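You operate a simulated robot arm through the tools that you are given. There is no shell and no other tool. Be economical: measure what you need, move in short steps, check, and stop when the job is done.

The job below is to be done with a simulated two-armed robot. You get a single attempt, and the scene is never put back.

JOB
Change to 60 tube: red stop pin into the 60 hole, green side guide on 60, green roller lever up.
Fine: tighten the guide's screw again.

The check looks at the end state, three seconds after you hand in, the way a careful person would. Anything else that was tipped, shoved, dropped, spilled or broken makes it a failure.

ROBOT AND FRAMES
Two 7-joint arms with three-finger grippers on one trunk, on a base that drives. Base frame: it is fixed to the floor where the robot stands at the start and does not move with it; the origin is under the middle of the robot, x ahead of it, y to its left, z up; the surface under the hand at the start is at about z = 0.7. Units: m, rad, N and s.
The left shoulder is at the start at [0.053, 0.154, 0.967], the right one opposite. With the tool pointing down near the work surface each hand reaches from about 0.26 to 0.64 m from the robot's upright axis, wherever it stands, measured 20 degrees to its own side. Places, roughly: blue side guide [0.4, -1.7, 0.7]; green roller lever [0.5, -0.6, 0.8]; green side guide [0.4, -0.1, 0.7]; green tension knob [0.4, -0.3, 0.8]; orange side guide [0.4, -1, 0.7]; pin hole marked 20 [0.5, 0.2, 0.7]; pin hole marked 60 [0.5, 0, 0.7]; wing screw of the green side guide [0.4, -0.1, 0.7]. Payload 2.69 kg a hand.
The tool frame of a hand sits at the grasp point between the pads (the TCP): z along the fingers, y along the line on which they close. The tips reach 0.029 m beyond it. The gripper opens to 0.12 m. The gripper's body begins 0.078 m behind the TCP.
Orientation is told as [roll, pitch, yaw] about the base's x, y, z axes, in that order, counted from this pose: with the fingers straight down and closing along the base's y, the tool's x points along the base's -x, its y along +y and its z along -z.

CONTROLS
- The arms move only by the tool drive_tool. It takes "left_moves", "right_moves" or both (then of equal length, played together; a hand with none holds still); each is a list that holds one entry, the list of rows, each a list of 7 numbers: the turn, a rotation vector about the tool's x, y, z in rad, then the shift along the tool's x, y, z in mm, then the finger opening in mm, from 0 to 120. In form: [[[wx, wy, wz, tx, ty, tz, jaw], ...]]. A call has 1 to 12 rows; each row shifts and turns the commanded pose from where the row before left it, along the tool's axes as they then stand. A row lasts 0.2 s, in which the tool goes at most 0.05 m and 0.15 rad; a call with a longer step from one row to the next is refused whole, and so is a gripper value outside its range. A pose out of reach is approached as far as the arm can. The call stops where the force on the tool passes 40 N (or 10 N more than at its start, if that is more) or the arm is blocked; 0.2 s more then pass. The fingers move at their own pace and stop on an object; they squeeze with about 40 N. The grip force told is the motor's: it shows also when the fingers shut on nothing. Time passes only in rows, and 0.2 s behind the last, so rows that do not move let the fingers close. The reply holds the time, the measured pose of the TCP, the force on the tool along the base axes, the opening and the grip force, in the units named above and with some noise, with the torque about the TCP (base axes, N m) and any sound that the robot's microphone picked up.
- Cameras (640 x 400 px; columns grow to the right, rows downward): "scene" is now at [0.1732, -0.0123, 1.1558]; the picture's right is [-0.14, -0.99, 0.00], its down [-0.17, 0.02, -0.99] and it looks along [0.98, -0.13, -0.17] (base axes); focal length 214 px, centre (320, 200). "left" rides on the left gripper at [0.063, 0, -0.104] in its tool frame; the picture's right is [-0.01, 1.00, 0.00], its down [-0.83, 0.00, -0.56] and it looks along [-0.56, 0.00, 0.83] (tool axes); focal length 275 px, centre (320, 200). "right" rides on the right gripper at [0.063, 0, -0.104] in its tool frame; the picture's right is [0.00, 1.00, 0.00], its down [-0.83, 0.00, -0.56] and it looks along [-0.56, 0.00, 0.83] (tool axes); focal length 275 px, centre (320, 200). There is no depth. A picture from a camera that has moved, and an enlarged one, comes with that camera's place and axes in the base frame and with its lens.
- snapshot(camera): a new picture of that camera. No time passes.
- move_column(by): slides the trunk up (or, below 0, down) by that many m; the arms and the scene camera ride with it, the base frame stays. It gives what a move gives, with no picture.
- drive_base(legs): drives the robot by 1 to 6 legs, each [ahead, left, turn to the left] in m, m and rad, along the robot's own axes; the way and the turn of a leg run together, so that a leg with both is an arc; at most 1.5 m and 3.142 rad a leg. The arms and the cameras ride along, it lands a little off, and it stops where it bumps. It gives what a move gives.
- head_to(pan, tilt): turns the head with the scene camera to pan (to the left, within 1.396 rad either way) and tilt (down, from -0.506 to 1.204), counted from straight ahead of the robot. It gives what a move gives.
- close_up(camera, box): a new picture of the part [left, top, right, bottom] of that camera's present view, enlarged. No time passes.
- job_done(): hands the job in; it is judged then, once.

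Work in short steps. Places have to be worked out from the pictures, the camera data and where the tool is seen: move nearer, look again, correct. Check each grasp and each placing, and mend what went wrong. You have 120 turns and 88 pictures in all, those below and enlarged ones among them. Open the grippers and draw the arms clear of the work before you hand the job in, unless the task says otherwise; then end with one line.

The tools are called after "Call:" as name(argument=value, ...) on one line, values as JSON. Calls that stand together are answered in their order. drive_tool: Moves the arms, as the interface text tells. Its arguments: {"type":"object","properties":{"left_moves":{"type":"array","items":{"type":"array","items":{"type":"array","items":{"type":"number"}}}},"right_moves":{"type":"array","items":{"type":"array","items":{"type":"array","items":{"type":"number"}}}}},"required":[]} The other tools are called the same way: move_column (by) slides the trunk up or down; drive_base (legs) drives the base; head_to (pan, tilt) turns the head that bears the scene camera; snapshot (camera) takes a picture; close_up (camera, box) takes an enlarged picture of a part of a camera's view; job_done () hands the job in.

At the start:

```text
clock: 0.0
left_position: [0.2815, 0.0091, 1.1078]
left_orientation: [-0.001, 0.0, 0.001]
left_force: [-0.8, -0.2, 0.5]
left_ft_torque: [-0.01, 0.01, -0.01]
left_finger_gap: 0.1201
left_grasp_force: 0.1
right_position: [0.3004, -0.2754, 1.0]
right_orientation: [-0.001, -0.001, -0.001]
right_force: [-1.9, -0.4, -0.2]
right_ft_torque: [-0.03, -0.01, 0.01]
right_finger_gap: 0.1199
right_grasp_force: 0.1
trunk travel left (down, up): [-0.339, 0.099]
robot x, y, heading: [-0.0019, 0.0023, 0.003]
head pan, tilt: [-0.136, 0.171]
```

scene: 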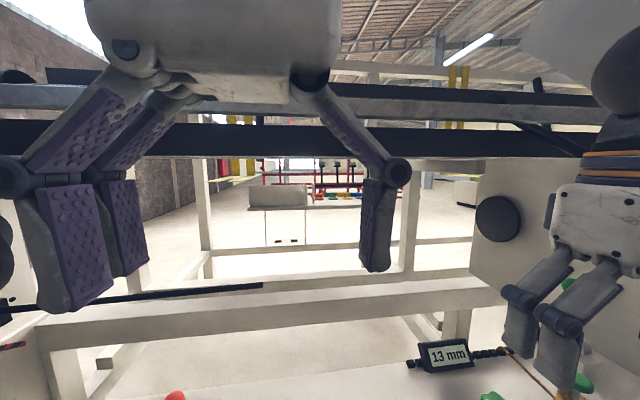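
right: 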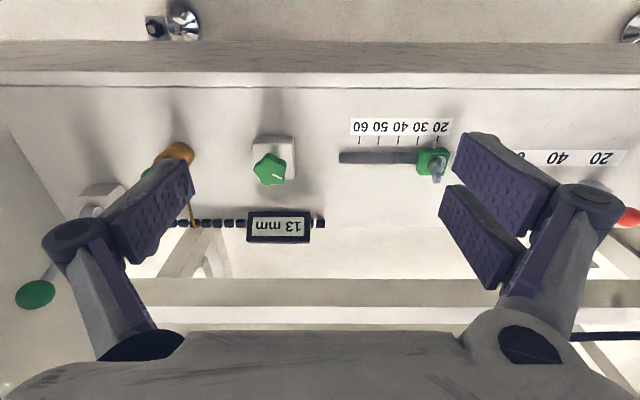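
left: 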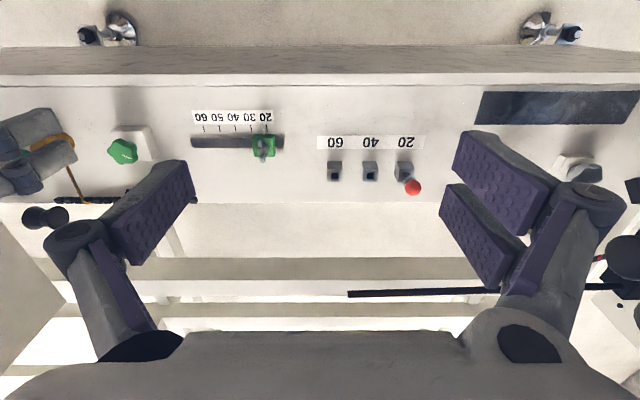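

I start by enlarging the views of the pin holes, the guide and the lever to see what they look like.

Call:
close_up(camera="left", box=[180, 90, 440, 250])

Call:
close_up(camera="right", box=[320, 100, 480, 200])

Call:
head_to(pan=-0.8, tilt=0.6)

Call:
snapshot(camera="scene")

```text
2.46 times, centred on (310, 170) of left
camera zoom: at [0.2186, 0.0092, 1.2097], right [0.0, 1.0, 0.0], down [0.83, 0.0, 0.56], along [0.56, 0.0, -0.83], focal length 678 px, centre (345, 274)
```

zoom: 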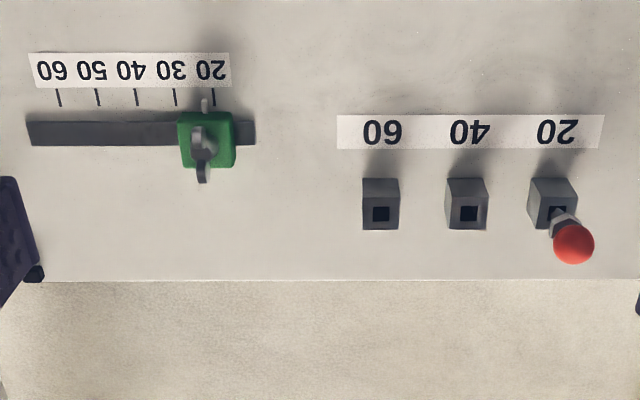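

```text
4.00 times, centred on (400, 150) of right
camera zoom: at [0.2375, -0.273, 1.1044], right [0.0, 1.0, 0.0], down [0.83, 0.0, 0.56], along [0.56, 0.0, -0.83], focal length 1101 px, centre (0, 400)
```

zoom: 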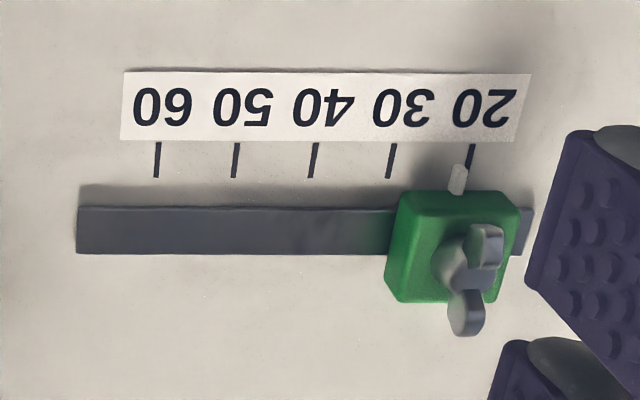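

```text
clock: 1.0
left_position: [0.2857, 0.0079, 1.1057]
left_orientation: [-0.001, -0.004, 0.015]
left_force: [70.9, -57.0, -13.3]
left_ft_torque: [6.56, 7.2, 4.14]
left_finger_gap: 0.1199
left_grasp_force: 0.1
right_position: [0.3019, -0.2739, 1.0013]
right_orientation: [-0.001, -0.001, 0.0]
right_force: [0.2, -0.5, 0.9]
right_ft_torque: [0.0, 0.02, 0.01]
right_finger_gap: 0.12
right_grasp_force: 0.1
trunk travel left (down, up): [-0.339, 0.099]
robot x, y, heading: [-0.0002, 0.0043, -0.005]
head pan, tilt: [-0.799, 0.6]
```

```text
82 pictures are left
camera scene: at [0.171, -0.0249, 1.1494], right [-0.27, -0.96, 0.0], down [-0.23, 0.06, -0.97], along [0.94, -0.26, -0.24], focal length 214 px, centre (320, 200)
```

scene: 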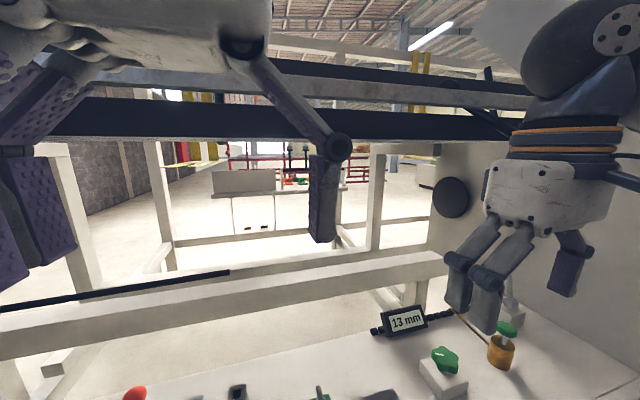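

Turning the head pressed it against the left hand (force of about 70 N). I turn it back, then move the left hand away to the left.

Call:
head_to(pan=-0.136, tilt=0.171)

Call:
drive_tool(left_moves=[[[0, 0, 0, -5, 20, 10, 120], [0, 0, 0, -5, 25, 15, 120], [0, 0, 0, -5, 25, 15, 120], [0, 0, 0, -5, 25, 15, 120], [0, 0, 0, 0, 25, 15, 120], [0, 0, 0, 0, 25, 15, 120]]])

Call:
snapshot(camera="scene")

```text
clock: 2.1
left_position: [0.2808, 0.0087, 1.1071]
left_orientation: [0.0, -0.002, -0.002]
left_force: [-0.4, -0.9, -0.2]
left_ft_torque: [-0.03, -0.03, -0.03]
left_finger_gap: 0.12
left_grasp_force: 0.1
right_position: [0.3, -0.2744, 1.0005]
right_orientation: [0.001, 0.001, 0.001]
right_force: [-0.2, 0.5, -0.2]
right_ft_torque: [-0.02, 0.02, -0.01]
right_finger_gap: 0.1201
right_grasp_force: 0.1
trunk travel left (down, up): [-0.339, 0.099]
robot x, y, heading: [-0.0, 0.0002, -0.0]
head pan, tilt: [-0.136, 0.171]
```

```text
clock: 3.5
left_position: [0.3014, 0.1539, 1.0195]
left_orientation: [-0.001, 0.0, -0.001]
left_force: [0.0, -0.2, -0.6]
left_ft_torque: [0.0, 0.01, 0.01]
left_finger_gap: 0.12
left_grasp_force: 0.0
right_position: [0.2984, -0.2735, 1.0004]
right_orientation: [0.001, 0.0, 0.0]
right_force: [0.5, -0.1, -0.1]
right_ft_torque: [-0.02, 0.0, 0.01]
right_finger_gap: 0.1202
right_grasp_force: 0.2
trunk travel left (down, up): [-0.339, 0.099]
robot x, y, heading: [0.0011, 0.0001, -0.003]
head pan, tilt: [-0.136, 0.171]
```

```text
81 pictures are left
camera scene: at [0.1732, -0.0119, 1.1558], right [-0.14, -0.99, 0.0], down [-0.17, 0.02, -0.99], along [0.98, -0.13, -0.17], focal length 214 px, centre (320, 200)
```

scene: 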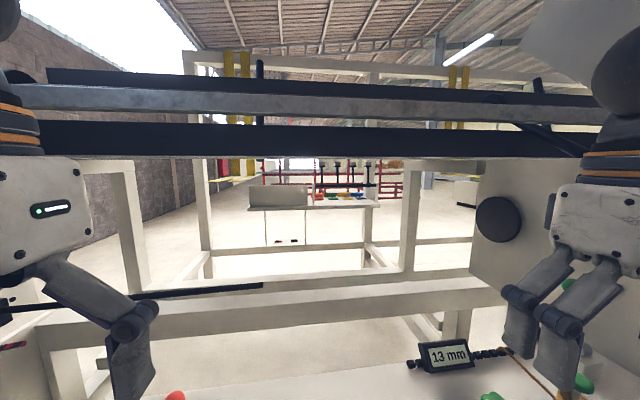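

The view is clear now, and the head can turn. I tilt it down toward the shelf to see the guide and holes.

Call:
head_to(pan=-0.1, tilt=0.85)

Call:
snapshot(camera="scene")

Call:
head_to(pan=-0.9, tilt=0.6)

Call:
snapshot(camera="scene")

```text
clock: 4.5
left_position: [0.3016, 0.1528, 1.0203]
left_orientation: [-0.001, 0.002, 0.0]
left_force: [-0.2, 0.7, -0.5]
left_ft_torque: [-0.01, 0.03, -0.04]
left_finger_gap: 0.1199
left_grasp_force: 0.1
right_position: [0.3005, -0.2738, 1.0007]
right_orientation: [0.0, 0.0, 0.002]
right_force: [0.9, 0.8, 0.7]
right_ft_torque: [-0.01, -0.03, 0.01]
right_finger_gap: 0.12
right_grasp_force: 0.0
trunk travel left (down, up): [-0.339, 0.099]
robot x, y, heading: [-0.0013, -0.0015, -0.002]
head pan, tilt: [-0.099, 0.85]
```

```text
80 pictures are left
camera scene: at [0.1589, -0.0075, 1.0954], right [-0.1, -1.0, 0.0], down [-0.75, 0.07, -0.66], along [0.66, -0.07, -0.75], focal length 214 px, centre (320, 200)
```

scene: 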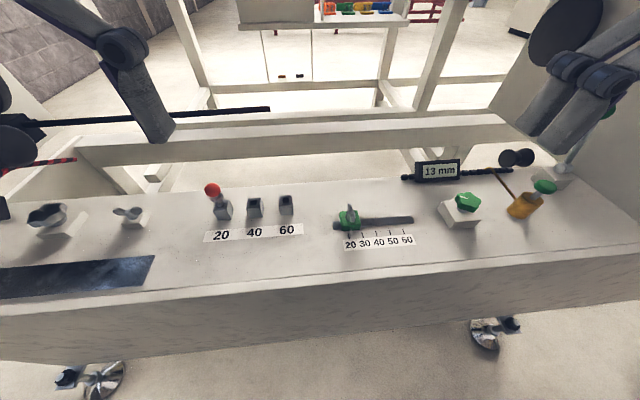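

```text
clock: 5.7
left_position: [0.3014, 0.1528, 1.0219]
left_orientation: [0.001, 0.0, 0.002]
left_force: [0.2, 0.1, 0.1]
left_ft_torque: [0.0, 0.0, 0.0]
left_finger_gap: 0.1199
left_grasp_force: 0.0
right_position: [0.301, -0.2737, 0.9995]
right_orientation: [0.0, 0.0, 0.0]
right_force: [0.1, -0.1, -0.8]
right_ft_torque: [-0.02, 0.01, 0.02]
right_finger_gap: 0.1201
right_grasp_force: 0.1
trunk travel left (down, up): [-0.339, 0.099]
robot x, y, heading: [-0.0023, 0.0026, -0.001]
head pan, tilt: [-0.901, 0.6]
```

```text
79 pictures are left
camera scene: at [0.1361, -0.0689, 1.1163], right [-0.78, -0.62, 0.0], down [-0.35, 0.44, -0.82], along [0.51, -0.65, -0.57], focal length 214 px, centre (320, 200)
```

scene: 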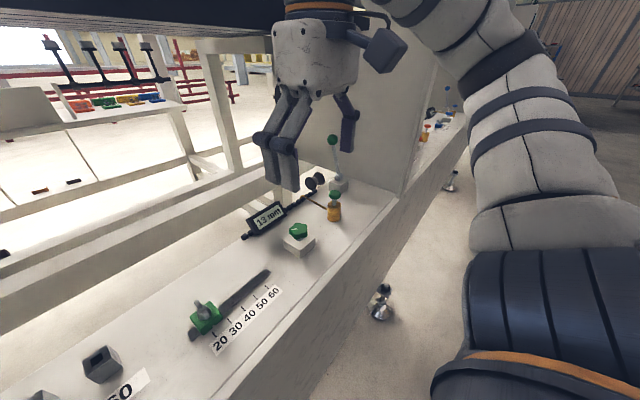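

I zoom in on the lever and rollers.

Call:
close_up(camera="scene", box=[230, 120, 390, 270])

```text
2.67 times, centred on (310, 195) of scene
camera zoom: at [0.1361, -0.0689, 1.1163], right [-0.78, -0.62, 0.0], down [-0.35, 0.44, -0.82], along [0.51, -0.65, -0.57], focal length 572 px, centre (347, 213)
```

zoom: 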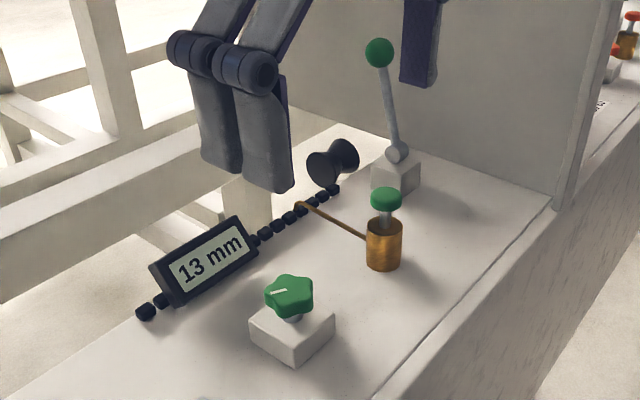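

The pin's ball appears to be at about [0.497, 0.187, 0.76], standing in the 20 hole. I move the left hand above it and look again.

Call:
drive_tool(left_moves=[[[0, 0, 0, -32, 5, 18, 80], [0, 0, 0, -32, 5, 18, 80], [0, 0, 0, -32, 6, 18, 80], [0, 0, 0, -32, 6, 18, 80], [0, 0, 0, -32, 6, 18, 80], [0, 0, 0, -32, 6, 18, 80]]])

Call:
snapshot(camera="left")

```text
clock: 7.1
left_position: [0.4954, 0.1852, 0.9139]
left_orientation: [0.0, 0.001, 0.002]
left_force: [-0.2, -0.2, -0.3]
left_ft_torque: [0.0, 0.05, 0.01]
left_finger_gap: 0.0801
left_grasp_force: 0.0
right_position: [0.3014, -0.2739, 1.0004]
right_orientation: [0.001, 0.0, 0.002]
right_force: [0.7, -0.2, 1.0]
right_ft_torque: [0.0, 0.04, 0.02]
right_finger_gap: 0.1202
right_grasp_force: 0.1
trunk travel left (down, up): [-0.339, 0.099]
robot x, y, heading: [0.0028, 0.0045, -0.005]
head pan, tilt: [-0.901, 0.6]
```

```text
77 pictures are left
camera left: at [0.4317, 0.1856, 1.0168], right [0.0, 1.0, 0.0], down [0.83, 0.0, 0.56], along [0.56, 0.0, -0.83], focal length 275 px, centre (320, 200)
```

left: 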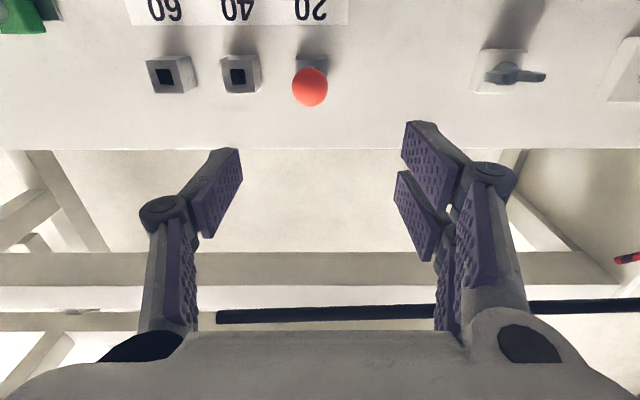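

Triangulating the views puts the ball at about [0.479, 0.178, 0.785] and the top of the 60 hole at about [0.4805, 0.038, 0.733]. I go halfway down over the ball and check.

Call:
drive_tool(left_moves=[[[0, 0, 0, 8, -4, 20, 60], [0, 0, 0, 8, -4, 20, 60], [0, 0, 0, 0, 0, 20, 60], [0, 0, 0, 0, 0, 10, 60], [0, 0, 0, 0, 0, 0, 60]]])

Call:
snapshot(camera="left")

```text
clock: 8.3
left_position: [0.4777, 0.179, 0.8438]
left_orientation: [-0.001, 0.0, 0.002]
left_force: [-0.4, -0.9, -0.1]
left_ft_torque: [-0.01, 0.05, -0.02]
left_finger_gap: 0.0599
left_grasp_force: 0.1
right_position: [0.299, -0.2736, 0.9998]
right_orientation: [-0.001, -0.002, -0.001]
right_force: [0.1, 0.4, 0.8]
right_ft_torque: [0.0, 0.0, 0.0]
right_finger_gap: 0.12
right_grasp_force: 0.0
trunk travel left (down, up): [-0.339, 0.099]
robot x, y, heading: [-0.0031, 0.0028, 0.003]
head pan, tilt: [-0.901, 0.6]
```

```text
76 pictures are left
camera left: at [0.4153, 0.1793, 0.9462], right [0.0, 1.0, 0.0], down [0.83, 0.0, 0.56], along [0.56, 0.0, -0.83], focal length 275 px, centre (320, 200)
```

left: 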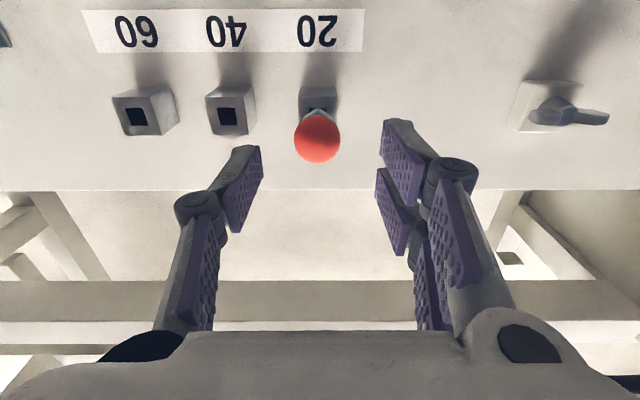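

The estimates are confirmed: ball at [0.478, 0.1775]. I descend and close on the ball.

Call:
drive_tool(left_moves=[[[0, 0, 0, 0, -1, 20, 60], [0, 0, 0, 0, 0, 20, 60], [0, 0, 0, 0, 0, 15, 60], [0, 0, 0, 0, 0, 6, 60], [0, 0, 0, 0, 0, 0, 20], [0, 0, 0, 0, 0, 0, 20], [0, 0, 0, 0, 0, 0, 20]]])

Call:
snapshot(camera="left")

```text
clock: 9.9
left_position: [0.4759, 0.1785, 0.7843]
left_orientation: [-0.001, 0.001, -0.001]
left_force: [0.8, -2.2, 0.3]
left_ft_torque: [-0.23, -0.02, -0.02]
left_finger_gap: 0.0252
left_grasp_force: 39.2
right_position: [0.301, -0.2738, 1.0]
right_orientation: [0.0, 0.0, 0.001]
right_force: [0.0, -0.2, 0.1]
right_ft_torque: [0.03, 0.0, -0.02]
right_finger_gap: 0.1201
right_grasp_force: 0.2
trunk travel left (down, up): [-0.339, 0.099]
robot x, y, heading: [0.0038, -0.0003, -0.002]
head pan, tilt: [-0.901, 0.6]
```

```text
75 pictures are left
camera left: at [0.4141, 0.1793, 0.886], right [0.0, 1.0, 0.0], down [0.83, 0.0, 0.56], along [0.56, 0.0, -0.83], focal length 275 px, centre (320, 200)
```

left: 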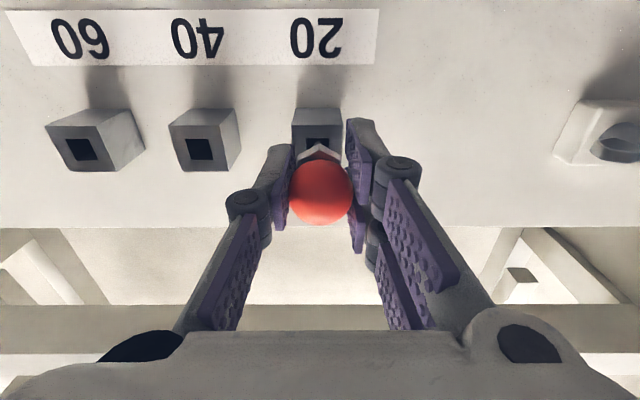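

The ball is held (25 mm, 39 N). I lift it straight up 60 mm.

Call:
drive_tool(left_moves=[[[0, 0, 0, 0, 0, -10, 20], [0, 0, 0, 0, 0, -15, 20], [0, 0, 0, 0, 0, -15, 20], [0, 0, 0, 0, 0, -20, 20], [0, 0, 0, 0, 0, -10, 20]]])

Call:
snapshot(camera="left")

```text
clock: 11.1
left_position: [0.4776, 0.1782, 0.8532]
left_orientation: [0.0, 0.0, 0.002]
left_force: [0.6, 0.3, 0.0]
left_ft_torque: [-0.01, -0.02, -0.03]
left_finger_gap: 0.0254
left_grasp_force: 40.4
right_position: [0.2998, -0.2726, 1.0]
right_orientation: [0.0, 0.0, -0.001]
right_force: [0.7, 0.4, 1.0]
right_ft_torque: [-0.02, -0.01, -0.02]
right_finger_gap: 0.12
right_grasp_force: 0.0
trunk travel left (down, up): [-0.339, 0.099]
robot x, y, heading: [0.0034, -0.0022, -0.001]
head pan, tilt: [-0.901, 0.6]
```

```text
74 pictures are left
camera left: at [0.4145, 0.1787, 0.9561], right [0.0, 1.0, 0.0], down [0.83, 0.0, 0.56], along [0.56, 0.0, -0.83], focal length 275 px, centre (320, 200)
```

left: 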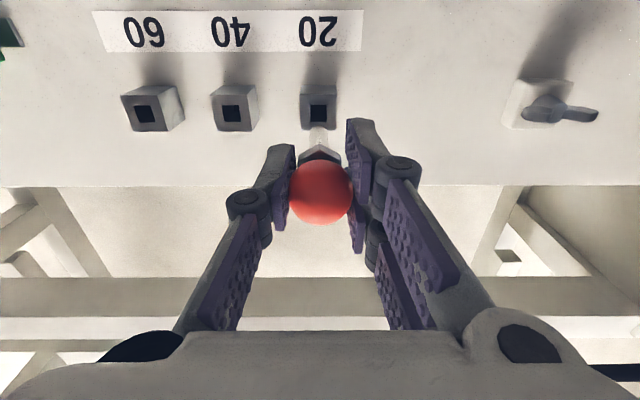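

The pin came up. I zoom in to see its tip and compare the hole positions.

Call:
close_up(camera="left", box=[110, 70, 390, 240])

```text
2.29 times, centred on (250, 155) of left
camera zoom: at [0.4145, 0.1787, 0.9561], right [0.0, 1.0, 0.0], down [0.83, 0.0, 0.56], along [0.56, 0.0, -0.83], focal length 629 px, centre (480, 303)
```

zoom: 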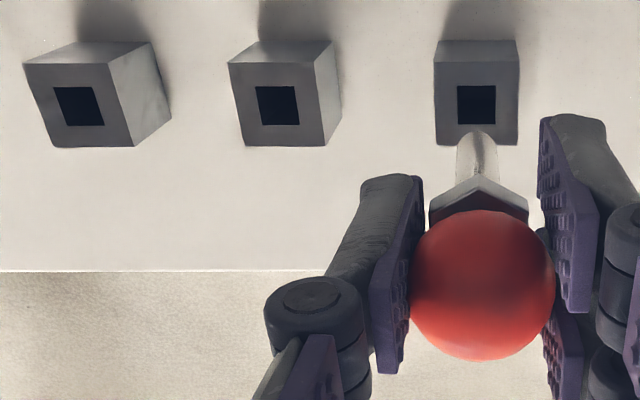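

The round pin is free of the block. The 60 hole lies 140 mm to the right at the same x, so I carry it over at this height.

Call:
drive_tool(left_moves=[[[0, 0, 0, 0, -30, 0, 20], [0, 0, 0, 0, -40, 0, 20], [0, 0, 0, 0, -40, 0, 20], [0, 0, 0, 0, -25, 0, 20], [0, 0, 0, 0, -5, 0, 20], [0, 0, 0, 0, 0, 0, 20]]])

Call:
close_up(camera="left", box=[210, 70, 490, 240])

```text
clock: 12.5
left_position: [0.476, 0.038, 0.8529]
left_orientation: [-0.001, -0.001, 0.001]
left_force: [0.3, -0.2, -0.2]
left_ft_torque: [0.02, -0.04, 0.0]
left_finger_gap: 0.0254
left_grasp_force: 40.3
right_position: [0.2998, -0.2744, 1.0007]
right_orientation: [0.002, 0.001, 0.0]
right_force: [1.0, 0.4, -0.6]
right_ft_torque: [0.01, 0.04, 0.04]
right_finger_gap: 0.1198
right_grasp_force: 0.1
trunk travel left (down, up): [-0.339, 0.099]
robot x, y, heading: [0.0034, 0.0012, -0.003]
head pan, tilt: [-0.901, 0.6]
```

```text
2.29 times, centred on (350, 155) of left
camera zoom: at [0.4138, 0.0382, 0.9556], right [0.0, 1.0, 0.0], down [0.83, 0.0, 0.56], along [0.56, 0.0, -0.83], focal length 629 px, centre (251, 303)
```

zoom: 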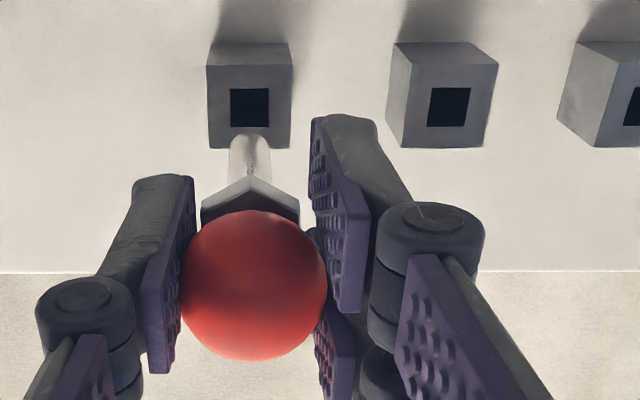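

The hole is within about 1 mm of the same relative place as before. I nudge the pin slightly and lower it.

Call:
drive_tool(left_moves=[[[0, 0, 0, -0.5, 0.7, 10, 20], [0, 0, 0, 0, 0, 10, 20], [0, 0, 0, 0, 0, 10, 20], [0, 0, 0, 0, 0, 10, 20], [0, 0, 0, 0, 0, 10, 20], [0, 0, 0, 0, 0, 10, 20], [0, 0, 0, 0, 0, 6, 20], [0, 0, 0, 0, 0, 3, 20]]])

Call:
close_up(camera="left", box=[210, 70, 490, 240])

```text
clock: 14.3
left_position: [0.4782, 0.0392, 0.7841]
left_orientation: [-0.003, -0.001, 0.002]
left_force: [-0.7, -2.8, 1.1]
left_ft_torque: [-0.2, 0.03, -0.05]
left_finger_gap: 0.0252
left_grasp_force: 39.7
right_position: [0.3004, -0.2739, 1.0003]
right_orientation: [0.0, 0.0, -0.001]
right_force: [-0.8, -0.1, 0.4]
right_ft_torque: [0.03, -0.03, 0.0]
right_finger_gap: 0.1199
right_grasp_force: 0.0
trunk travel left (down, up): [-0.339, 0.099]
robot x, y, heading: [-0.0006, -0.0017, -0.001]
head pan, tilt: [-0.901, 0.6]
```

```text
2.29 times, centred on (350, 155) of left
camera zoom: at [0.415, 0.039, 0.8866], right [0.0, 1.0, 0.0], down [0.83, 0.0, 0.56], along [0.56, 0.0, -0.83], focal length 629 px, centre (251, 303)
```

zoom: 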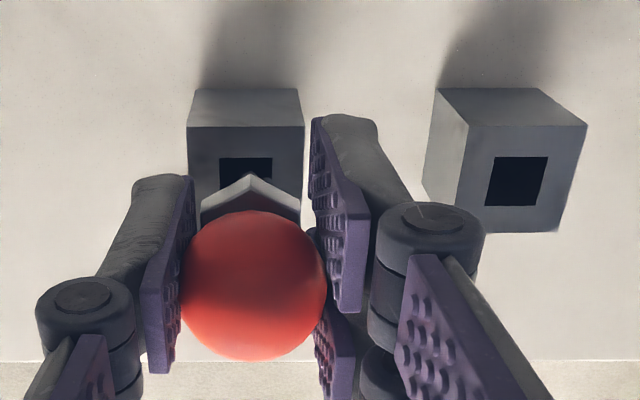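

The pin went in to its former depth (z 0.784) with no force. I press down gently to test that it is seated.

Call:
drive_tool(left_moves=[[[0, 0, 0, 0, 0, 1.5, 20], [0, 0, 0, 0, 0, 1.5, 20], [0, 0, 0, 0, 0, 0, 20]]])

```text
clock: 15.1
left_position: [0.4772, 0.0391, 0.7848]
left_orientation: [-0.001, -0.008, 0.003]
left_force: [-3.7, -5.7, 31.7]
left_ft_torque: [-0.31, 0.22, -0.05]
left_finger_gap: 0.0251
left_grasp_force: 39.7
right_position: [0.2988, -0.2748, 1.0]
right_orientation: [0.0, -0.003, 0.0]
right_force: [0.2, -0.1, -1.0]
right_ft_torque: [0.01, -0.01, 0.0]
right_finger_gap: 0.1202
right_grasp_force: 0.1
trunk travel left (down, up): [-0.339, 0.099]
robot x, y, heading: [-0.0023, -0.0019, 0.001]
head pan, tilt: [-0.901, 0.6]
```

The resistance of 32 N shows the collar is on the block, so the pin is seated. I let go and rise.

Call:
drive_tool(left_moves=[[[0, 0, 0, 0, 0, -3, 20], [0, 0, 0, 0, 0, 0, 60], [0, 0, 0, 0, 0, 0, 60], [0, 0, 0, 0, 0, -20, 60], [0, 0, 0, 0, 0, -30, 60], [0, 0, 0, 0, 0, -40, 60], [0, 0, 0, 0, 0, -30, 60]]])

Call:
snapshot(camera="left")

```text
clock: 16.7
left_position: [0.4779, 0.0396, 0.9059]
left_orientation: [0.001, 0.0, 0.003]
left_force: [-0.5, 0.5, 0.2]
left_ft_torque: [0.0, 0.0, 0.01]
left_finger_gap: 0.0601
left_grasp_force: 0.1
right_position: [0.299, -0.2744, 0.9992]
right_orientation: [-0.001, 0.0, 0.0]
right_force: [-1.1, -0.2, 0.5]
right_ft_torque: [0.01, 0.0, -0.01]
right_finger_gap: 0.1198
right_grasp_force: 0.1
trunk travel left (down, up): [-0.339, 0.099]
robot x, y, heading: [-0.0012, 0.0013, -0.002]
head pan, tilt: [-0.901, 0.6]
```

```text
70 pictures are left
camera left: at [0.4146, 0.0399, 1.0075], right [0.0, 1.0, 0.0], down [0.83, 0.0, 0.56], along [0.56, 0.0, -0.83], focal length 275 px, centre (320, 200)
```

left: 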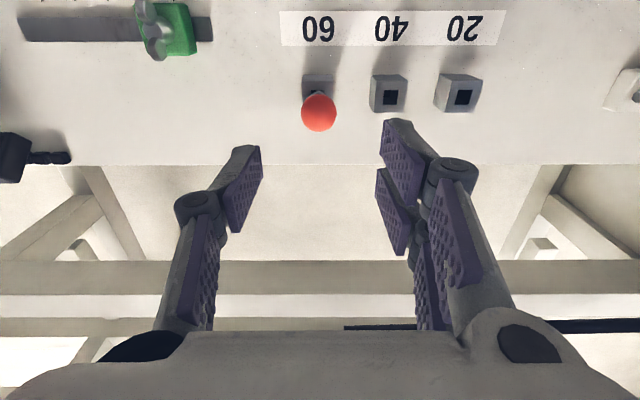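

The pin stands in the 60 hole. I draw the left hand back and bring the right hand over the guide, whose wing screw I judge to be at about [0.424, -0.102, 0.738].

Call:
drive_tool(left_moves=[[[0, 0, 0, 10, 40, -10, 60], [0, 0, 0, 20, 40, -15, 60], [0, 0, 0, 20, 40, -15, 60], [0, 0, 0, 20, 40, -15, 60], [0, 0, 0, 30, 20, -15, 60], [0, 0, 0, 30, 0, -15, 60], [0, 0, 0, 0, 0, 0, 60], [0, 0, 0, 0, 0, 0, 60]]], right_moves=[[[0, 0, 0, 0, 0, 0, 80], [0, 0, 0, -20, 24, 10, 80], [0, 0, 0, -20, 25, 15, 80], [0, 0, 0, -20, 25, 15, 80], [0, 0, 0, -20, 25, 20, 80], [0, 0, 0, -22, 25, 20, 80], [0, 0, 0, -22, 25, 20, 80], [0, 0, 0, 0, 23, 20, 80]]])

Call:
snapshot(camera="right")

```text
clock: 18.5
left_position: [0.3478, 0.2169, 0.9907]
left_orientation: [0.0, 0.001, 0.001]
left_force: [-0.4, -0.1, 0.7]
left_ft_torque: [0.02, -0.01, 0.03]
left_finger_gap: 0.0599
left_grasp_force: 0.1
right_position: [0.4232, -0.0998, 0.879]
right_orientation: [0.001, -0.002, -0.002]
right_force: [0.1, -0.8, 0.0]
right_ft_torque: [0.0, 0.01, -0.01]
right_finger_gap: 0.08
right_grasp_force: 0.0
trunk travel left (down, up): [-0.339, 0.099]
robot x, y, heading: [0.0017, -0.0002, -0.003]
head pan, tilt: [-0.901, 0.6]
```

```text
69 pictures are left
camera right: at [0.3609, -0.0998, 0.9833], right [0.0, 1.0, 0.0], down [0.83, 0.0, 0.56], along [0.56, 0.0, -0.83], focal length 275 px, centre (320, 200)
```

right: 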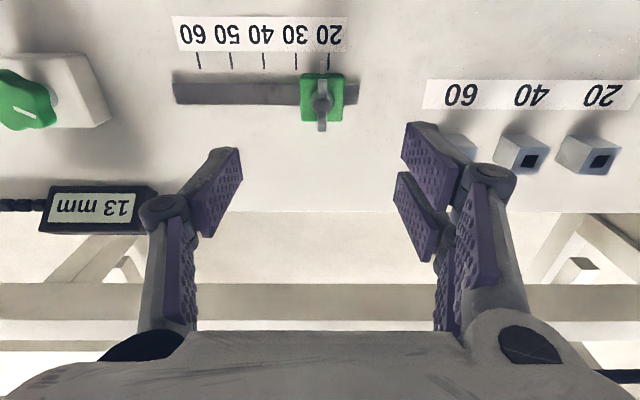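

Call:
close_up(camera="right", box=[160, 10, 400, 150])

```text
2.67 times, centred on (280, 80) of right
camera zoom: at [0.3609, -0.0998, 0.9833], right [0.0, 1.0, 0.0], down [0.83, 0.0, 0.56], along [0.56, 0.0, -0.83], focal length 734 px, centre (427, 520)
```

zoom: 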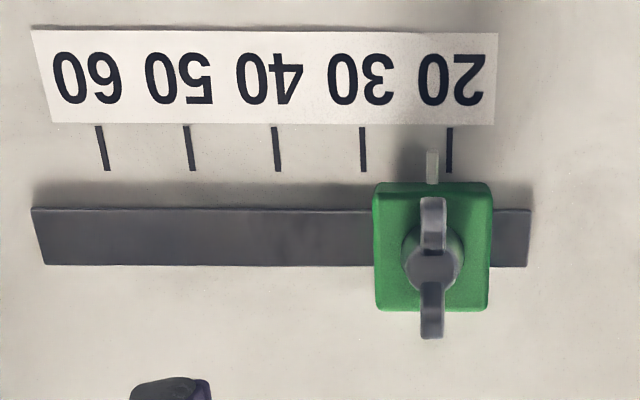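

The wing lies along x, so fingers closing along y can grip its flats. Its centre is at about [0.427, -0.098], and the pointer reads about 22. I come closer and view from the side with the head camera.

Call:
drive_tool(right_moves=[[[0, 0, 0, -4, 1.5, 20, 50], [0, 0, 0, 0, 0, 20, 50], [0, 0, 0, 0, 0, 20, 50], [0, 0, 0, 0, 0, 10, 50], [0, 0, 0, 0, 0, 0, 50]]])

Call:
head_to(pan=-0.2, tilt=0.75)

Call:
snapshot(camera="scene")

Call:
snapshot(camera="right")

```text
clock: 19.7
left_position: [0.3493, 0.2164, 0.9898]
left_orientation: [0.001, 0.0, 0.002]
left_force: [0.7, 0.2, -1.1]
left_ft_torque: [0.0, -0.04, 0.03]
left_finger_gap: 0.0601
left_grasp_force: 0.0
right_position: [0.427, -0.0999, 0.8096]
right_orientation: [0.001, 0.001, -0.001]
right_force: [-0.5, 0.4, 0.9]
right_ft_torque: [-0.03, 0.0, -0.03]
right_finger_gap: 0.0501
right_grasp_force: 0.2
trunk travel left (down, up): [-0.339, 0.099]
robot x, y, heading: [-0.0016, 0.0006, 0.003]
head pan, tilt: [-0.901, 0.6]
```

```text
clock: 20.7
left_position: [0.3494, 0.2161, 0.9902]
left_orientation: [0.001, 0.001, 0.001]
left_force: [-0.5, 0.5, -0.5]
left_ft_torque: [-0.04, -0.01, 0.01]
left_finger_gap: 0.0601
left_grasp_force: 0.2
right_position: [0.4275, -0.1002, 0.8096]
right_orientation: [0.0, 0.0, 0.002]
right_force: [0.0, 0.7, 0.1]
right_ft_torque: [-0.01, -0.03, -0.02]
right_finger_gap: 0.05
right_grasp_force: 0.1
trunk travel left (down, up): [-0.339, 0.099]
robot x, y, heading: [-0.0031, 0.0003, 0.001]
head pan, tilt: [-0.201, 0.75]
```

```text
67 pictures are left
camera scene: at [0.1623, -0.0163, 1.1034], right [-0.2, -0.98, 0.0], down [-0.67, 0.14, -0.73], along [0.72, -0.15, -0.68], focal length 214 px, centre (320, 200)
```

scene: 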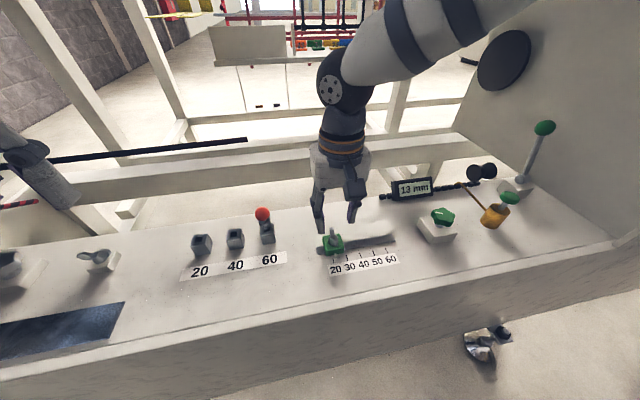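

```text
66 pictures are left
camera right: at [0.365, -0.0999, 0.9143], right [0.0, 1.0, 0.0], down [0.83, 0.0, 0.56], along [0.56, 0.0, -0.83], focal length 275 px, centre (320, 200)
```

right: 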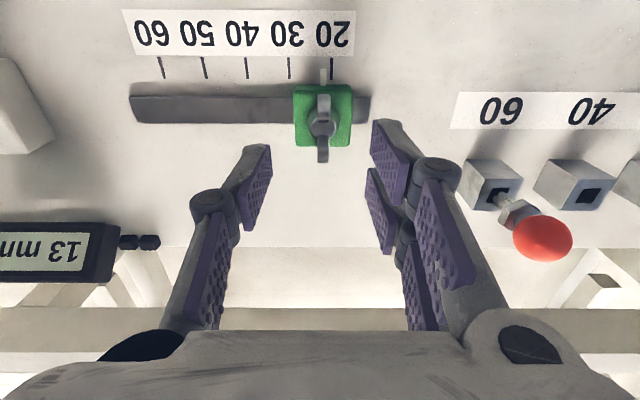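

Call:
close_up(camera="scene", box=[290, 190, 410, 280])

Call:
close_up(camera="right", box=[240, 60, 400, 170])

```text
4.44 times, centred on (350, 235) of scene
camera zoom: at [0.1623, -0.0163, 1.1034], right [-0.2, -0.98, 0.0], down [-0.67, 0.14, -0.73], along [0.72, -0.15, -0.68], focal length 953 px, centre (187, 44)
```

zoom: 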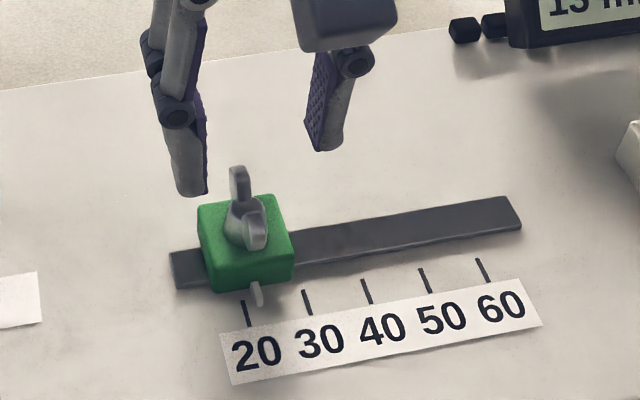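

```text
3.64 times, centred on (320, 115) of right
camera zoom: at [0.365, -0.0999, 0.9143], right [0.0, 1.0, 0.0], down [0.83, 0.0, 0.56], along [0.56, 0.0, -0.83], focal length 1001 px, centre (320, 509)
```

zoom: 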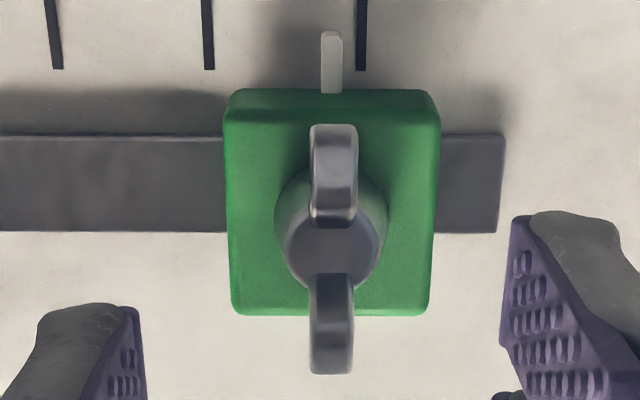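

The wing spans x 0.403–0.447 with its top at z ≈ 0.75 and is centred at y ≈ -0.098. I go down so the tips are at about 0.738 and close on it.

Call:
drive_tool(right_moves=[[[0, 0, 0, 2, 1.5, 15, 50], [0, 0, 0, 0, 0, 15, 50], [0, 0, 0, 0, 0, 12, 50], [0, 0, 0, 0, 0, 0, 5], [0, 0, 0, 0, 0, 0, 5], [0, 0, 0, 0, 0, 0, 5]]])

Call:
snapshot(camera="right")

Call:
close_up(camera="scene", box=[290, 190, 410, 280])

```text
clock: 22.1
left_position: [0.3492, 0.2167, 0.9914]
left_orientation: [0.0, 0.001, 0.002]
left_force: [-0.6, 0.2, 0.0]
left_ft_torque: [-0.02, -0.01, -0.01]
left_finger_gap: 0.0598
left_grasp_force: 0.1
right_position: [0.4255, -0.0991, 0.7687]
right_orientation: [0.001, 0.001, 0.0]
right_force: [-0.1, -0.5, -2.6]
right_ft_torque: [0.0, -0.58, 0.02]
right_finger_gap: 0.0076
right_grasp_force: 36.2
trunk travel left (down, up): [-0.339, 0.099]
robot x, y, heading: [0.0005, -0.0005, -0.002]
head pan, tilt: [-0.201, 0.75]
```

```text
63 pictures are left
camera right: at [0.3626, -0.0976, 0.8726], right [0.0, 1.0, 0.0], down [0.83, 0.0, 0.56], along [0.56, 0.0, -0.83], focal length 275 px, centre (320, 200)
```

right: 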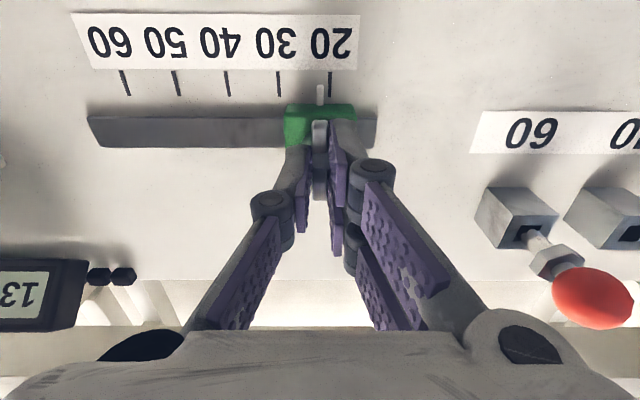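

```text
4.44 times, centred on (350, 235) of scene
camera zoom: at [0.1624, -0.0163, 1.1034], right [-0.2, -0.98, 0.0], down [-0.67, 0.14, -0.73], along [0.72, -0.15, -0.68], focal length 953 px, centre (187, 44)
```

zoom: 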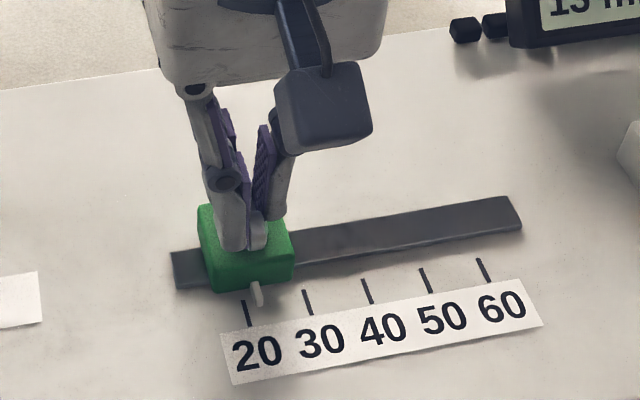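

The wing is gripped (7.6 mm). I turn it counter-clockwise seen from above by about 0.6 rad and watch the torque.

Call:
drive_tool(right_moves=[[[0, 0, -0.1, 0, 0, 0, 5], [0, 0, -0.1, 0, 0, 0, 5], [0, 0, -0.1, 0, 0, 0, 5], [0, 0, -0.1, 0, 0, 0, 5], [0, 0, -0.1, 0, 0, 0, 5], [0, 0, -0.1, 0, 0, 0, 5]]])

Call:
close_up(camera="scene", box=[290, 190, 410, 280])

```text
clock: 23.5
left_position: [0.3486, 0.2156, 0.99]
left_orientation: [-0.001, -0.001, -0.002]
left_force: [-0.3, 0.4, 0.4]
left_ft_torque: [0.03, 0.01, 0.04]
left_finger_gap: 0.06
left_grasp_force: 0.1
right_position: [0.4244, -0.0983, 0.7682]
right_orientation: [0.002, -0.001, 0.601]
right_force: [-6.5, 0.1, -2.1]
right_ft_torque: [0.43, -0.43, 0.01]
right_finger_gap: 0.0078
right_grasp_force: 35.6
trunk travel left (down, up): [-0.339, 0.099]
robot x, y, heading: [0.0019, -0.0005, -0.004]
head pan, tilt: [-0.201, 0.75]
```

```text
4.44 times, centred on (350, 235) of scene
camera zoom: at [0.1618, -0.0163, 1.1034], right [-0.2, -0.98, 0.0], down [-0.67, 0.14, -0.73], along [0.72, -0.15, -0.68], focal length 953 px, centre (187, 44)
```

zoom: 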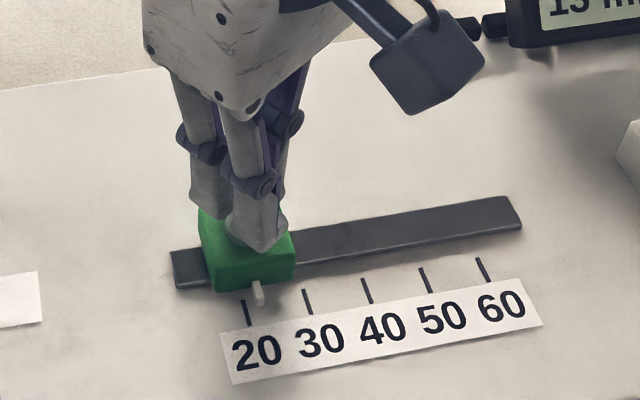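

The screw turned freely with no torque. I go on to about 1.5 rad.

Call:
drive_tool(right_moves=[[[0, 0, -0.12, 0, 0, 0, 5], [0, 0, -0.12, 0, 0, 0, 5], [0, 0, -0.12, 0, 0, 0, 5], [0, 0, -0.12, 0, 0, 0, 5], [0, 0, -0.12, 0, 0, 0, 5], [0, 0, -0.12, 0, 0, 0, 5], [0, 0, -0.12, 0, 0, 0, 5], [0, 0, -0.06, 0, 0, 0, 5]]])

Call:
close_up(camera="scene", box=[290, 190, 410, 280])

```text
clock: 25.3
left_position: [0.3485, 0.2179, 0.9893]
left_orientation: [0.0, -0.001, 0.001]
left_force: [0.1, 0.1, 0.2]
left_ft_torque: [0.03, 0.01, 0.04]
left_finger_gap: 0.0599
left_grasp_force: 0.1
right_position: [0.4237, -0.1001, 0.7683]
right_orientation: [0.0, -0.001, 1.505]
right_force: [-13.4, -0.3, -1.9]
right_ft_torque: [-0.41, 0.34, -0.04]
right_finger_gap: 0.0077
right_grasp_force: 35.4
trunk travel left (down, up): [-0.339, 0.099]
robot x, y, heading: [0.0007, -0.0013, -0.004]
head pan, tilt: [-0.201, 0.75]
```

```text
4.44 times, centred on (350, 235) of scene
camera zoom: at [0.1613, -0.0162, 1.1035], right [-0.2, -0.98, 0.0], down [-0.67, 0.14, -0.73], along [0.72, -0.15, -0.68], focal length 953 px, centre (187, 44)
```

zoom: 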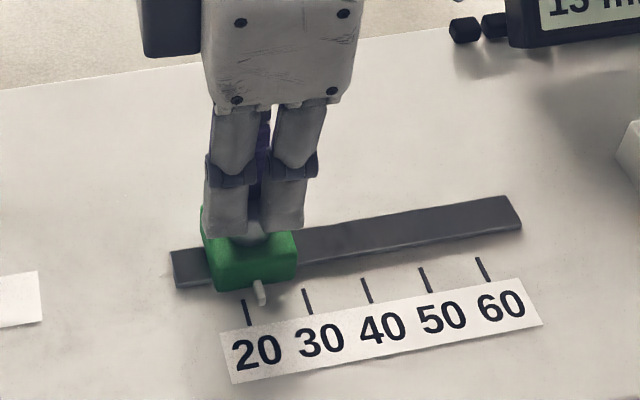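

The screw has turned 1.5 rad. I try sliding the guide toward 60 (base -y, which is now about tool +x) by a small step.

Call:
drive_tool(right_moves=[[[0, 0, 0, 2, 0.5, 0, 5], [0, 0, 0, 3, 0, 0, 5], [0, 0, 0, 3, 0, 0, 5], [0, 0, 0, 0, 0, 0, 5]]])

Call:
close_up(camera="scene", box=[290, 190, 410, 280])

```text
clock: 26.3
left_position: [0.3486, 0.218, 0.9914]
left_orientation: [-0.002, -0.001, 0.001]
left_force: [-1.1, -0.2, 0.3]
left_ft_torque: [0.01, 0.01, -0.02]
left_finger_gap: 0.0599
left_grasp_force: 0.0
right_position: [0.4248, -0.1066, 0.7684]
right_orientation: [-0.001, -0.001, 1.501]
right_force: [-8.0, 1.1, 5.7]
right_ft_torque: [-0.45, 0.23, 0.0]
right_finger_gap: 0.0082
right_grasp_force: 35.6
trunk travel left (down, up): [-0.339, 0.099]
robot x, y, heading: [-0.0025, 0.0025, 0.001]
head pan, tilt: [-0.201, 0.75]
```

```text
4.44 times, centred on (350, 235) of scene
camera zoom: at [0.1614, -0.0161, 1.1036], right [-0.2, -0.98, 0.0], down [-0.67, 0.14, -0.73], along [0.72, -0.15, -0.68], focal length 953 px, centre (187, 44)
```

zoom: 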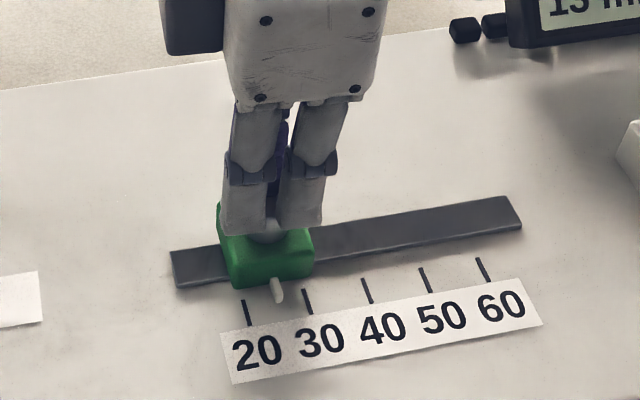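

The guide slides freely now. I slide it about 90 mm more, watching clearance to the tension knob.

Call:
drive_tool(right_moves=[[[0, 0, 0, 10, -0.4, 0, 5], [0, 0, 0, 15, -1, 0, 5], [0, 0, 0, 15, -1, 0, 5], [0, 0, 0, 15, -1, 0, 5], [0, 0, 0, 15, -1, 0, 5], [0, 0, 0, 15, -1, 0, 5], [0, 0, 0, 5, -0.3, 0, 5], [0, 0, 0, 0, 0, 0, 5]]])

Call:
snapshot(camera="scene")

Call:
close_up(camera="scene", box=[320, 190, 440, 280])

```text
clock: 28.1
left_position: [0.3498, 0.217, 0.9901]
left_orientation: [0.001, -0.001, 0.0]
left_force: [-0.3, 0.2, -0.9]
left_ft_torque: [0.0, -0.02, 0.04]
left_finger_gap: 0.06
left_grasp_force: 0.2
right_position: [0.4245, -0.1975, 0.769]
right_orientation: [-0.002, 0.001, 1.5]
right_force: [6.8, 1.0, 5.5]
right_ft_torque: [1.07, -0.29, 0.02]
right_finger_gap: 0.0081
right_grasp_force: 35.6
trunk travel left (down, up): [-0.339, 0.099]
robot x, y, heading: [-0.0001, 0.0011, -0.001]
head pan, tilt: [-0.201, 0.75]
```

```text
58 pictures are left
camera scene: at [0.1625, -0.0161, 1.1033], right [-0.2, -0.98, 0.0], down [-0.67, 0.14, -0.73], along [0.72, -0.15, -0.68], focal length 214 px, centre (320, 200)
```

scene: 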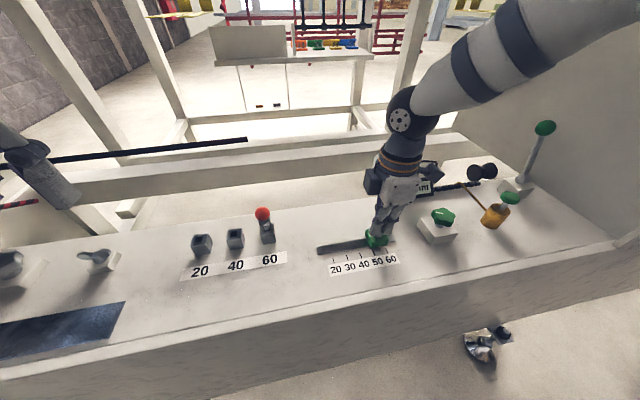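

```text
4.44 times, centred on (380, 235) of scene
camera zoom: at [0.1625, -0.0161, 1.1033], right [-0.2, -0.98, 0.0], down [-0.67, 0.14, -0.73], along [0.72, -0.15, -0.68], focal length 953 px, centre (53, 44)
```

zoom: 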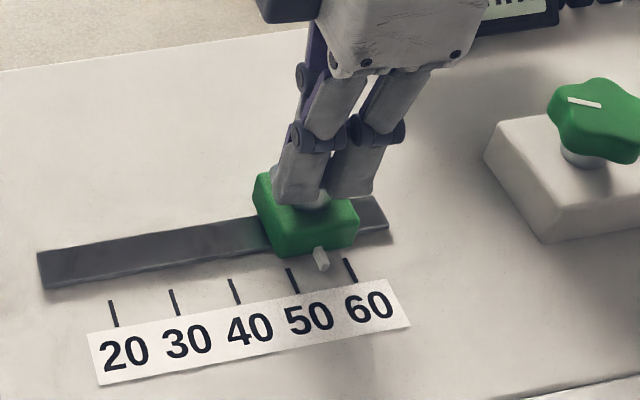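

The guide is now a little past 50. The pointer needs about 15 mm more, so I move 14 and check.

Call:
drive_tool(right_moves=[[[0, 0, 0, 7, -0.5, 0, 5], [0, 0, 0, 7, -0.5, 0, 5], [0, 0, 0, 0, 0, 0, 5], [0, 0, 0, 0, 0, 0, 5]]])

Call:
close_up(camera="scene", box=[360, 220, 420, 270])

Call:
snapshot(camera="right")

```text
clock: 29.1
left_position: [0.3486, 0.2174, 0.9915]
left_orientation: [-0.002, 0.0, 0.001]
left_force: [0.0, -0.3, 0.4]
left_ft_torque: [-0.02, 0.02, -0.05]
left_finger_gap: 0.0602
left_grasp_force: 0.1
right_position: [0.4253, -0.2115, 0.7677]
right_orientation: [0.001, 0.001, 1.501]
right_force: [5.6, -0.5, 9.9]
right_ft_torque: [0.55, -0.13, 0.02]
right_finger_gap: 0.0077
right_grasp_force: 35.7
trunk travel left (down, up): [-0.339, 0.099]
robot x, y, heading: [-0.0015, 0.0033, -0.005]
head pan, tilt: [-0.201, 0.75]
```

```text
8.00 times, centred on (390, 245) of scene
camera zoom: at [0.1621, -0.016, 1.1035], right [-0.2, -0.98, 0.0], down [-0.67, 0.14, -0.73], along [0.72, -0.15, -0.68], focal length 1716 px, centre (-240, -160)
```

zoom: 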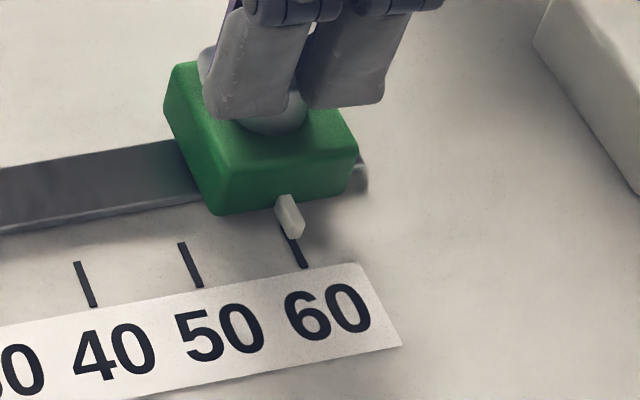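

```text
55 pictures are left
camera right: at [0.4209, -0.2728, 0.8726], right [-1.0, 0.07, 0.0], down [0.05, 0.83, 0.56], along [0.04, 0.55, -0.83], focal length 275 px, centre (320, 200)
```

right: 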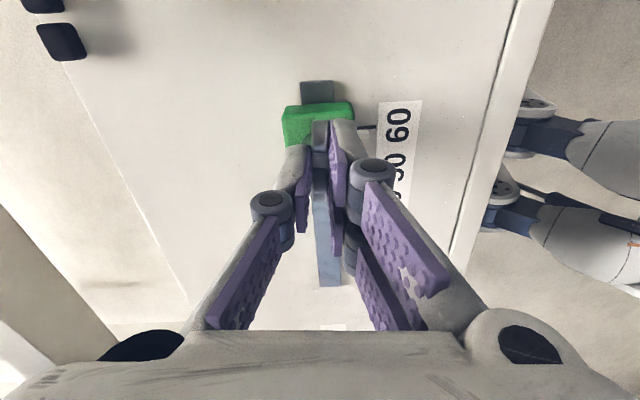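

The pointer is about 1.5 mm short of the 60 tick once parallax is allowed for. I move that much and look again.

Call:
drive_tool(right_moves=[[[0, 0, 0, 1.6, -0.1, 0, 5], [0, 0, 0, 0, 0, 0, 5], [0, 0, 0, 0, 0, 0, 5]]])

Call:
close_up(camera="scene", box=[360, 220, 420, 270])

```text
clock: 29.9
left_position: [0.3492, 0.2177, 0.9913]
left_orientation: [-0.003, 0.0, 0.003]
left_force: [-0.9, -0.1, 0.1]
left_ft_torque: [-0.02, -0.01, 0.03]
left_finger_gap: 0.0599
left_grasp_force: 0.1
right_position: [0.4251, -0.2123, 0.7677]
right_orientation: [0.001, 0.0, 1.501]
right_force: [6.0, 2.1, 3.1]
right_ft_torque: [-0.1, -0.14, 0.01]
right_finger_gap: 0.0077
right_grasp_force: 35.6
trunk travel left (down, up): [-0.339, 0.099]
robot x, y, heading: [0.0003, -0.0016, 0.002]
head pan, tilt: [-0.201, 0.75]
```

```text
8.00 times, centred on (390, 245) of scene
camera zoom: at [0.1628, -0.0159, 1.1033], right [-0.2, -0.98, 0.0], down [-0.67, 0.14, -0.73], along [0.72, -0.15, -0.68], focal length 1716 px, centre (-240, -160)
```

zoom: 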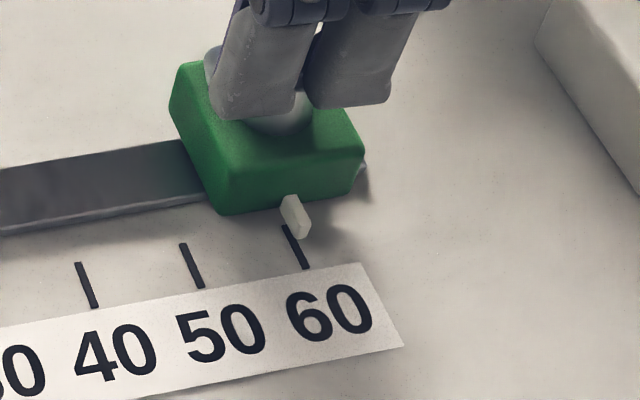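

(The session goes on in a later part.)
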